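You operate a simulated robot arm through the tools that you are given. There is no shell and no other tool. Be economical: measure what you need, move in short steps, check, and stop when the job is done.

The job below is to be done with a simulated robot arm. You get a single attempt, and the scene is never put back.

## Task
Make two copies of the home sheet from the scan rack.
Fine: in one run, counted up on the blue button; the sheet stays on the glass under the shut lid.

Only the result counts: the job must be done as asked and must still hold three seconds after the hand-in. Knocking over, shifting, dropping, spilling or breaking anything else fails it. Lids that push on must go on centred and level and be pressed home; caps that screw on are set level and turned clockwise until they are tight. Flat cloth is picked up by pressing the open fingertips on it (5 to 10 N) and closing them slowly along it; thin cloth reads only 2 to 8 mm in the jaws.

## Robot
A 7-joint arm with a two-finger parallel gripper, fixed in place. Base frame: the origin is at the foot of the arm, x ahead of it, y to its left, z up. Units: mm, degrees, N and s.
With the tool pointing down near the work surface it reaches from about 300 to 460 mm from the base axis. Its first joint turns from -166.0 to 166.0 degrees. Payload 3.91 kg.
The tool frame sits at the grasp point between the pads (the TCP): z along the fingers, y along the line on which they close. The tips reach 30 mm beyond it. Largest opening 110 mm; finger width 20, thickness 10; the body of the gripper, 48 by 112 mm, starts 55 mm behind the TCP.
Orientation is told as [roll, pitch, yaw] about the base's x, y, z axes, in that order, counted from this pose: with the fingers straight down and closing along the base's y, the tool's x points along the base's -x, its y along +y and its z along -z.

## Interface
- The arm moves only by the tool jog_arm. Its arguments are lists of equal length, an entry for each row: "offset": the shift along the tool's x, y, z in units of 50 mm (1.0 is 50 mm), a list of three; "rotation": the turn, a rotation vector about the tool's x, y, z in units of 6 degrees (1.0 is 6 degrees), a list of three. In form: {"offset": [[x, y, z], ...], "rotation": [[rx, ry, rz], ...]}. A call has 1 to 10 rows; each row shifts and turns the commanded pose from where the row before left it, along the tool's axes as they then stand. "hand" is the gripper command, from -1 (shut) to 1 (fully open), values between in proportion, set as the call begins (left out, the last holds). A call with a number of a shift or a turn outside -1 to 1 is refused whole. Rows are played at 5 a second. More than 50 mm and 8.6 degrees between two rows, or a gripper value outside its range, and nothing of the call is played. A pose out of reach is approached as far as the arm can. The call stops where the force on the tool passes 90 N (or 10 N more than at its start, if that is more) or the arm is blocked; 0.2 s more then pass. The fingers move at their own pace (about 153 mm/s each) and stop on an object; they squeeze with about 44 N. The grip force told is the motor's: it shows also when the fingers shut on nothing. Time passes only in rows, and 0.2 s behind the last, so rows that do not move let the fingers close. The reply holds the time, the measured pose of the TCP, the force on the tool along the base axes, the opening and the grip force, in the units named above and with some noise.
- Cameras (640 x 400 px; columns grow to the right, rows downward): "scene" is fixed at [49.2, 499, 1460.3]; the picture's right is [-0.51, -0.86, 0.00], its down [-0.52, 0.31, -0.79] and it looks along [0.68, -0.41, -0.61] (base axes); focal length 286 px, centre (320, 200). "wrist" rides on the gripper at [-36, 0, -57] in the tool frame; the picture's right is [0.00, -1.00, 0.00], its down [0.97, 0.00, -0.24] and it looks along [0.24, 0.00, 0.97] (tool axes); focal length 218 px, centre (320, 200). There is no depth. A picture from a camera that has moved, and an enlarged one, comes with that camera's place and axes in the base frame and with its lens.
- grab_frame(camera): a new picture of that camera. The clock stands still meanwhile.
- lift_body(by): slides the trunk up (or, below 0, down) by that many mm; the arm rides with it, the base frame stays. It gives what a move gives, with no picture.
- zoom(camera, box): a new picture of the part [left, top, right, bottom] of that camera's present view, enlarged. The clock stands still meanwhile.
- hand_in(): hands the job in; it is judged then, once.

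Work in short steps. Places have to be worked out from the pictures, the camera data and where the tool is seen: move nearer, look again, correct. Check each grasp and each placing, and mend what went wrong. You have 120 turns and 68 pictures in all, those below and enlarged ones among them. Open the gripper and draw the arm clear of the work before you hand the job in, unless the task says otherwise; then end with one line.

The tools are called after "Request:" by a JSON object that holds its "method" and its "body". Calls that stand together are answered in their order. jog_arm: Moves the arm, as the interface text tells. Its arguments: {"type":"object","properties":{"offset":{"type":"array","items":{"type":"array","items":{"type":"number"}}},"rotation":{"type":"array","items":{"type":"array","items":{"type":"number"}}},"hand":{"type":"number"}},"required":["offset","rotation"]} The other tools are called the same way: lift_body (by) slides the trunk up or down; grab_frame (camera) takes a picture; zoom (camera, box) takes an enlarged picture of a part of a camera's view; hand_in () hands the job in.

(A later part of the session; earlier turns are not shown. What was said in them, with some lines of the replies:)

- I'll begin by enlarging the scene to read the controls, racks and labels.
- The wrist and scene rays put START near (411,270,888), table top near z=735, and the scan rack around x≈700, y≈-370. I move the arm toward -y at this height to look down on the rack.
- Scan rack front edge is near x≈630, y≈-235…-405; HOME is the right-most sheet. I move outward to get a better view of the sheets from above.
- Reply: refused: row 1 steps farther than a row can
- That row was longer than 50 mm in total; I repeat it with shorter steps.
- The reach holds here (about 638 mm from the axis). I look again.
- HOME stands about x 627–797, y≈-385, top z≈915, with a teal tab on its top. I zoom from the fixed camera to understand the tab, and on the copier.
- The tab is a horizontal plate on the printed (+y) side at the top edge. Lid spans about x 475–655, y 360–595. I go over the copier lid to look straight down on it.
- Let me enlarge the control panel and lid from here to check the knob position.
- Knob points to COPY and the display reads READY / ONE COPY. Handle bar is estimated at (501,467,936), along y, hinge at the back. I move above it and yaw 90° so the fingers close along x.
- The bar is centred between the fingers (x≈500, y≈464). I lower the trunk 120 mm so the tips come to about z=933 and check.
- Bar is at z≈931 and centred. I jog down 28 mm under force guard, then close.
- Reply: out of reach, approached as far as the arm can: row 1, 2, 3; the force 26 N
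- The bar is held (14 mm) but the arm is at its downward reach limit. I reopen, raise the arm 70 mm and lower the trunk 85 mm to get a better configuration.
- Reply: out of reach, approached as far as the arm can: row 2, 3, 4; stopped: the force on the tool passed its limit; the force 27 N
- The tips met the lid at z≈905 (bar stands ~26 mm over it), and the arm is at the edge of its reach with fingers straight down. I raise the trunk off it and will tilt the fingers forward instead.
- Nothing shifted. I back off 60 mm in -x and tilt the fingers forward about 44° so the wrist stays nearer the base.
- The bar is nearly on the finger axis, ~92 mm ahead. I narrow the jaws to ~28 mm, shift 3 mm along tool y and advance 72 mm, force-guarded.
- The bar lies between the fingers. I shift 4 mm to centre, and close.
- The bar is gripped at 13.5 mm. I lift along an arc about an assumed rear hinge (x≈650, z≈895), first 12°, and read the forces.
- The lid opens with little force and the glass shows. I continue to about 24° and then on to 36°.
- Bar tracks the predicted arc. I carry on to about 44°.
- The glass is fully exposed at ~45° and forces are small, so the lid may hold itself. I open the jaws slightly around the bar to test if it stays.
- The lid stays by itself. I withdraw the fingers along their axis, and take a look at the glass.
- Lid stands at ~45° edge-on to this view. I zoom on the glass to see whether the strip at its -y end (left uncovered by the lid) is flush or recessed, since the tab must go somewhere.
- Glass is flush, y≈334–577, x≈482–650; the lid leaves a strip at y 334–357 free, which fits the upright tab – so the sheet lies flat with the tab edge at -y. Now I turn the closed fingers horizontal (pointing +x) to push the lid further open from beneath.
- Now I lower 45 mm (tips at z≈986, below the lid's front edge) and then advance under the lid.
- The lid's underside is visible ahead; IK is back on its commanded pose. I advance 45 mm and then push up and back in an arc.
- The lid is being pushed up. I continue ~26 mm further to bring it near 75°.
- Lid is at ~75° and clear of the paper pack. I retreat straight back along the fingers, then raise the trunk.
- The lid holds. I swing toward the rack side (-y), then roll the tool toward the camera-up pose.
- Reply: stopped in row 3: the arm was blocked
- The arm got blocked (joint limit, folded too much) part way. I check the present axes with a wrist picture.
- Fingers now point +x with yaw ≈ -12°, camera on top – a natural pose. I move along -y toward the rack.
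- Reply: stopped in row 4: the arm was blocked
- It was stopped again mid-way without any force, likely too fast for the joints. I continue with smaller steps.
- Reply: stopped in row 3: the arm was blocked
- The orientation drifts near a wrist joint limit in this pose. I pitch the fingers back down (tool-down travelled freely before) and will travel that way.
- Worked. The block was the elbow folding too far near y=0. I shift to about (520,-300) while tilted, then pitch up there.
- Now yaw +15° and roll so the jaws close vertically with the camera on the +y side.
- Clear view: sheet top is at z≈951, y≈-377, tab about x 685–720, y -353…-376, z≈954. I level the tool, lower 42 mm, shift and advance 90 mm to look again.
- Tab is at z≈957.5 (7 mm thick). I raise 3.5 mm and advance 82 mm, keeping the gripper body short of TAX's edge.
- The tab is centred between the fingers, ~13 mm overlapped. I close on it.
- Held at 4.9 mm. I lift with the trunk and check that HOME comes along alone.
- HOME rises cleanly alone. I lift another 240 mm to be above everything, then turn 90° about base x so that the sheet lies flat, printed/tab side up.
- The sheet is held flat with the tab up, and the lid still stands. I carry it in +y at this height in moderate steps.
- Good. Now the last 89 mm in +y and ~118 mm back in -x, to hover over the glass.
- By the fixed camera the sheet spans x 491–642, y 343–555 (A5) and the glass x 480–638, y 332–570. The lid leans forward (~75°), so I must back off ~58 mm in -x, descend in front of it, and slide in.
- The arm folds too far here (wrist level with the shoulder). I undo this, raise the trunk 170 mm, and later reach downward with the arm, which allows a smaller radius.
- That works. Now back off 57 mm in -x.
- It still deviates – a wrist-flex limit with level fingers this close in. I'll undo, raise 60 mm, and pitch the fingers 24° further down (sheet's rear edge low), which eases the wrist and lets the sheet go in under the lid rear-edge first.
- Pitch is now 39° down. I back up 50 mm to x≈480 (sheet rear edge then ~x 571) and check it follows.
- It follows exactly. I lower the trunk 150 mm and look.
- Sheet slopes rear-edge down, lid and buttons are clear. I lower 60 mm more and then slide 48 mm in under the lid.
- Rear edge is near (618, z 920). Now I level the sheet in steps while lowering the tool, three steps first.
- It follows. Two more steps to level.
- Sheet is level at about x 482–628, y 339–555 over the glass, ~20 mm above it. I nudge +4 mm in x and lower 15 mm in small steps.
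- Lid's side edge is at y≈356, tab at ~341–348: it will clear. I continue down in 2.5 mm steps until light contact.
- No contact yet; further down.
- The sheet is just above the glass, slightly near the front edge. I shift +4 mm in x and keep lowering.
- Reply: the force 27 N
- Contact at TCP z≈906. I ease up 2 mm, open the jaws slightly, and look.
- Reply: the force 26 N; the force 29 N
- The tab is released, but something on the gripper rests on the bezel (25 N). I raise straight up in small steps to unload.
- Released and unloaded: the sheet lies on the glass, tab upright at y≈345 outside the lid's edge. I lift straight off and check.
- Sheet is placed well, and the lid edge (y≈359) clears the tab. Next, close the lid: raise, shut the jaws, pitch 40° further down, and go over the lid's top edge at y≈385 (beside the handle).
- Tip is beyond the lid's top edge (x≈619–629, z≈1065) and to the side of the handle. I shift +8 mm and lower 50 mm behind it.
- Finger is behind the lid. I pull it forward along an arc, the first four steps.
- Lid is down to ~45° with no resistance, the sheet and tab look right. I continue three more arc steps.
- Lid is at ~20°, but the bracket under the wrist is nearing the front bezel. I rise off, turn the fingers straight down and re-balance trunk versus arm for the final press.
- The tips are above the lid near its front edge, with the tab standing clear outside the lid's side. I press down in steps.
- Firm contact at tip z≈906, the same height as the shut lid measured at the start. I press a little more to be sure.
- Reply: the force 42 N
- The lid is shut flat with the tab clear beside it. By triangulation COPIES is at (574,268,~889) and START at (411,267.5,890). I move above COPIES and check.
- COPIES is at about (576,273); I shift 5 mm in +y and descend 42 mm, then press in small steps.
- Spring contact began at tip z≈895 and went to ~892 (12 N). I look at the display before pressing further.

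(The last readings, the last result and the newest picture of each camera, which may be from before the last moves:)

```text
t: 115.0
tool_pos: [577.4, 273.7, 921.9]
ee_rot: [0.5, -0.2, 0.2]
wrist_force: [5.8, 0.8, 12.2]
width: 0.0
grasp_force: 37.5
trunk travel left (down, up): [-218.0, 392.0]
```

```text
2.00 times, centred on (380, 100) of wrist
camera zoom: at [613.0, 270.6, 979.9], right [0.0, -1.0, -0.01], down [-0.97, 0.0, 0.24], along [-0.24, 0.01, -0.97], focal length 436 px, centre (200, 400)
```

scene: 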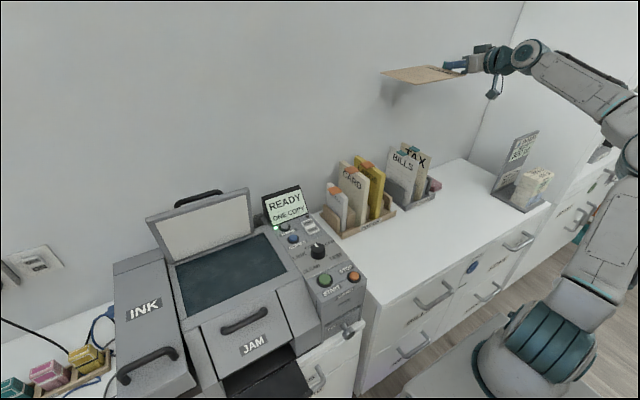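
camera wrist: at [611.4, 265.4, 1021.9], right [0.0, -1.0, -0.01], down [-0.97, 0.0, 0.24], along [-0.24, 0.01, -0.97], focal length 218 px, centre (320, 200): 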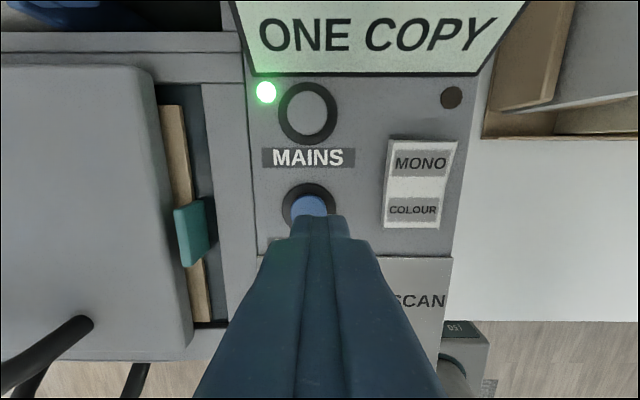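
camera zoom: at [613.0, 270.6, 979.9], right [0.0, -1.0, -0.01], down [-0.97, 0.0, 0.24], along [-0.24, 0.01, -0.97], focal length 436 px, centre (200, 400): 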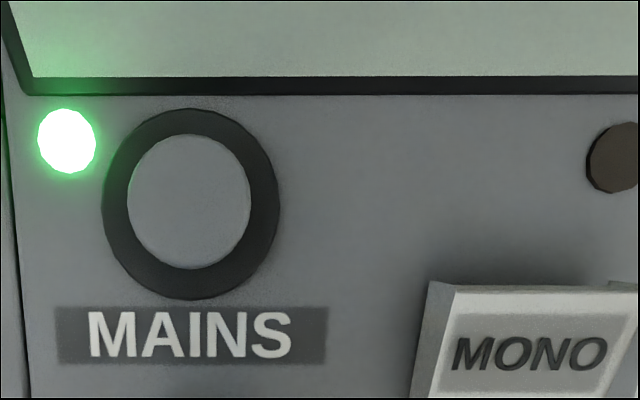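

The display text is out of view here. I rise 45 mm and read it.

Request:
{"method": "jog_arm", "body": {"offset": [[0, 0, -0.3], [0, 0, -0.6], [0, 0, 0]], "rotation": [[0, 0, 0], [0, 0, 0], [0, 0, 0]]}}

Request:
{"method": "grab_frame", "body": {"camera": "wrist"}}

```text
t: 115.8
tool_pos: [576.7, 271.8, 967.7]
ee_rot: [0.4, 0.1, 0.1]
wrist_force: [0.9, 0.0, -0.2]
width: 0.2
grasp_force: 37.6
trunk travel left (down, up): [-218.0, 392.0]
```

```text
4 pictures are left
camera wrist: at [613.0, 270.3, 1023.5], right [0.0, -1.0, -0.01], down [-0.97, 0.0, 0.24], along [-0.24, 0.01, -0.97], focal length 218 px, centre (320, 200)
```

wrist: 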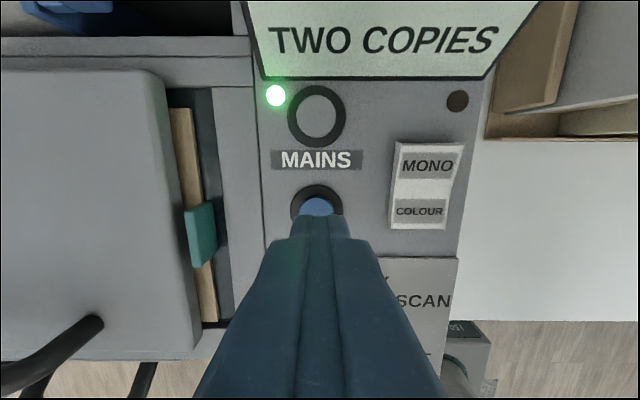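

The display reads TWO COPIES. I raise 30 mm to clear the knob and move over START.

Request:
{"method": "jog_arm", "body": {"offset": [[0, 0, -0.6], [0.83, 0, 0], [0.83, -0.02, 0], [0.83, -0.02, 0], [0.83, -0.02, 0], [0, 0, 0.5]], "rotation": [[0, 0, 0], [0, 0, 0], [0, 0, 0], [0, 0, 0], [0, 0, 0], [0, 0, 0]]}}

Request:
{"method": "grab_frame", "body": {"camera": "wrist"}}

```text
t: 117.2
tool_pos: [409.6, 269.4, 972.9]
ee_rot: [0.5, 0.0, 0.0]
wrist_force: [-0.7, 0.0, 0.7]
width: 0.1
grasp_force: 38.2
trunk travel left (down, up): [-218.0, 392.0]
```

```text
3 pictures are left
camera wrist: at [446.4, 266.8, 1029.2], right [0.0, -1.0, -0.01], down [-0.97, 0.0, 0.24], along [-0.24, 0.01, -0.97], focal length 218 px, centre (320, 200)
```

wrist: 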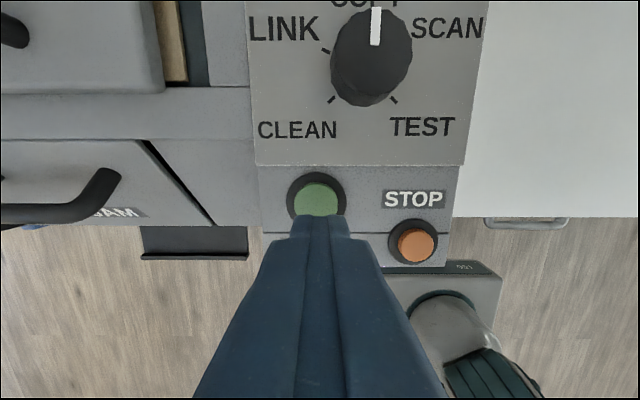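

START is right below (412,270). I descend 45 mm and press.

Request:
{"method": "jog_arm", "body": {"offset": [[-0.03, 0, 0.3], [0, 0, 0.3], [0, 0, 0.3]], "rotation": [[0, 0, 0], [0, 0, 0], [0, 0, 0]]}}

Request:
{"method": "jog_arm", "body": {"offset": [[0, 0, 0.08]], "rotation": [[0, 0, 0]]}}

```text
t: 118.0
tool_pos: [411.7, 269.6, 927.2]
ee_rot: [0.5, 0.1, 0.1]
wrist_force: [-0.4, 0.3, 2.4]
width: 0.2
grasp_force: 38.4
trunk travel left (down, up): [-218.0, 392.0]
```

```text
t: 118.5
tool_pos: [412.8, 270.0, 925.4]
ee_rot: [0.5, -0.1, 0.1]
wrist_force: [1.6, 0.4, 7.8]
width: 0.2
grasp_force: 37.7
trunk travel left (down, up): [-218.0, 392.0]
```

Contact is made (8 N); I press ~3 mm more to match the COPIES press, then lift away.

Request:
{"method": "jog_arm", "body": {"offset": [[0, 0, 0.06]], "rotation": [[0, 0, 0]]}}

Request:
{"method": "jog_arm", "body": {"offset": [[0, 0, -0.4], [0, 0, -0.8], [0, 0, -0.8], [0, 0, -0.8], [0.6, -0.6, 0], [0.6, -0.6, 0]], "rotation": [[0, 0, 0], [0, 0, 0], [0, 0, 0], [0, 0, 0], [0, 0, 0], [0, 0, 0]]}}

Request:
{"method": "zoom", "body": {"camera": "scene", "box": [120, 160, 380, 400]}}

```text
t: 118.8
tool_pos: [411.3, 268.2, 923.3]
ee_rot: [0.6, -0.2, 0.1]
wrist_force: [5.4, 2.5, 24.5]
width: 0.1
grasp_force: 37.6
trunk travel left (down, up): [-218.0, 392.0]
```

```text
t: 120.2
tool_pos: [351.5, 207.8, 1061.0]
ee_rot: [0.5, -0.1, 0.0]
wrist_force: [0.3, 0.8, 0.6]
width: 0.0
grasp_force: 37.3
trunk travel left (down, up): [-218.0, 392.0]
```

```text
1.67 times, centred on (250, 280) of scene
camera zoom: at [49.2, 499.0, 1460.3], right [-0.51, -0.86, 0.0], down [-0.52, 0.31, -0.79], along [0.68, -0.41, -0.61], focal length 477 px, centre (437, 67)
```

zoom: 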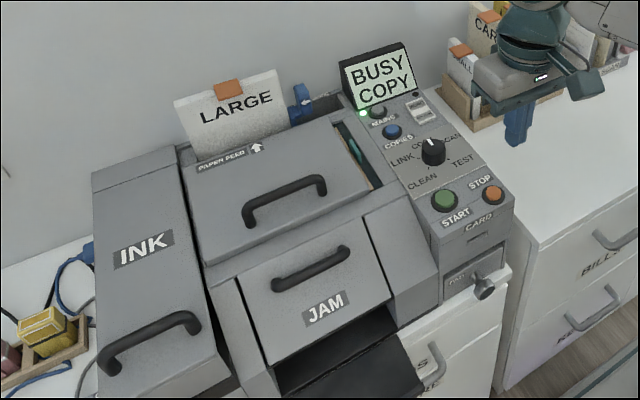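

The copier shows BUSY COPY. I open the gripper clear of everything and wait for the run to finish.

Request:
{"method": "jog_arm", "body": {"hand": 1, "offset": [[0, 0, -0.5], [0, 0, -0.5], [0, 0, 0], [0, 0, 0], [0, 0, 0], [0, 0, 0], [0, 0, 0], [0, 0, 0], [0, 0, 0], [0, 0, 0]], "rotation": [[0, 0, 0], [0, 0, 0], [0, 0, 0], [0, 0, 0], [0, 0, 0], [0, 0, 0], [0, 0, 0], [0, 0, 0], [0, 0, 0], [0, 0, 0]]}}

Request:
{"method": "jog_arm", "body": {"offset": [[0, 0, 0], [0, 0, 0], [0, 0, 0], [0, 0, 0], [0, 0, 0], [0, 0, 0], [0, 0, 0], [0, 0, 0], [0, 0, 0], [0, 0, 0]], "rotation": [[0, 0, 0], [0, 0, 0], [0, 0, 0], [0, 0, 0], [0, 0, 0], [0, 0, 0], [0, 0, 0], [0, 0, 0], [0, 0, 0], [0, 0, 0]]}}

Request:
{"method": "jog_arm", "body": {"offset": [[0, 0, 0], [0, 0, 0], [0, 0, 0], [0, 0, 0], [0, 0, 0], [0, 0, 0], [0, 0, 0], [0, 0, 0], [0, 0, 0], [0, 0, 0]], "rotation": [[0, 0, 0], [0, 0, 0], [0, 0, 0], [0, 0, 0], [0, 0, 0], [0, 0, 0], [0, 0, 0], [0, 0, 0], [0, 0, 0], [0, 0, 0]]}}

Request:
{"method": "jog_arm", "body": {"offset": [[0, 0, 0], [0, 0, 0], [0, 0, 0], [0, 0, 0], [0, 0, 0], [0, 0, 0], [0, 0, 0], [0, 0, 0], [0, 0, 0], [0, 0, 0]], "rotation": [[0, 0, 0], [0, 0, 0], [0, 0, 0], [0, 0, 0], [0, 0, 0], [0, 0, 0], [0, 0, 0], [0, 0, 0], [0, 0, 0], [0, 0, 0]]}}

Request:
{"method": "zoom", "body": {"camera": "scene", "box": [120, 160, 380, 400]}}

```text
t: 122.5
tool_pos: [351.1, 208.7, 1110.2]
ee_rot: [0.4, 0.1, 0.2]
wrist_force: [-0.5, 0.4, -0.6]
width: 110.0
grasp_force: 0.1
trunk travel left (down, up): [-218.0, 392.0]
```

```text
t: 124.7
tool_pos: [350.7, 208.5, 1109.9]
ee_rot: [0.5, 0.2, 0.1]
wrist_force: [0.7, 0.0, 0.1]
width: 110.0
grasp_force: 0.1
trunk travel left (down, up): [-218.0, 392.0]
```

```text
t: 126.8
tool_pos: [353.0, 207.6, 1109.6]
ee_rot: [0.4, 0.0, 0.2]
wrist_force: [-0.7, -0.8, 0.8]
width: 110.0
grasp_force: 0.0
trunk travel left (down, up): [-218.0, 392.0]
```

```text
t: 129.1
tool_pos: [352.6, 208.6, 1110.5]
ee_rot: [0.4, 0.1, 0.1]
wrist_force: [-0.8, 0.5, -0.4]
width: 110.1
grasp_force: 0.0
trunk travel left (down, up): [-218.0, 392.0]
```

```text
1.67 times, centred on (250, 280) of scene
camera zoom: at [49.2, 499.0, 1460.3], right [-0.51, -0.86, 0.0], down [-0.52, 0.31, -0.79], along [0.68, -0.41, -0.61], focal length 477 px, centre (437, 67)
```

zoom: 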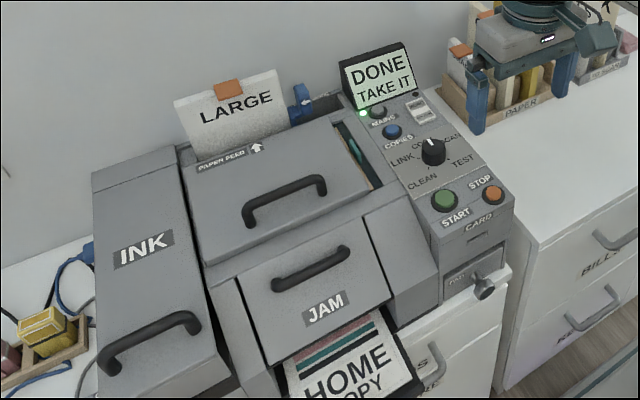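

The display reads DONE, and HOME copies lie in the output tray. The sheet stays under the shut lid and the arm is clear, so I hand in.

Request:
{"method": "hand_in", "body": {}}

```text
The job is handed in.
```

The home sheet was copied in one run set to TWO COPIES with the blue button. The display reads DONE and HOME copies are in the output tray (I didn't count the pages), and the sheet is still on the glass under the shut lid.
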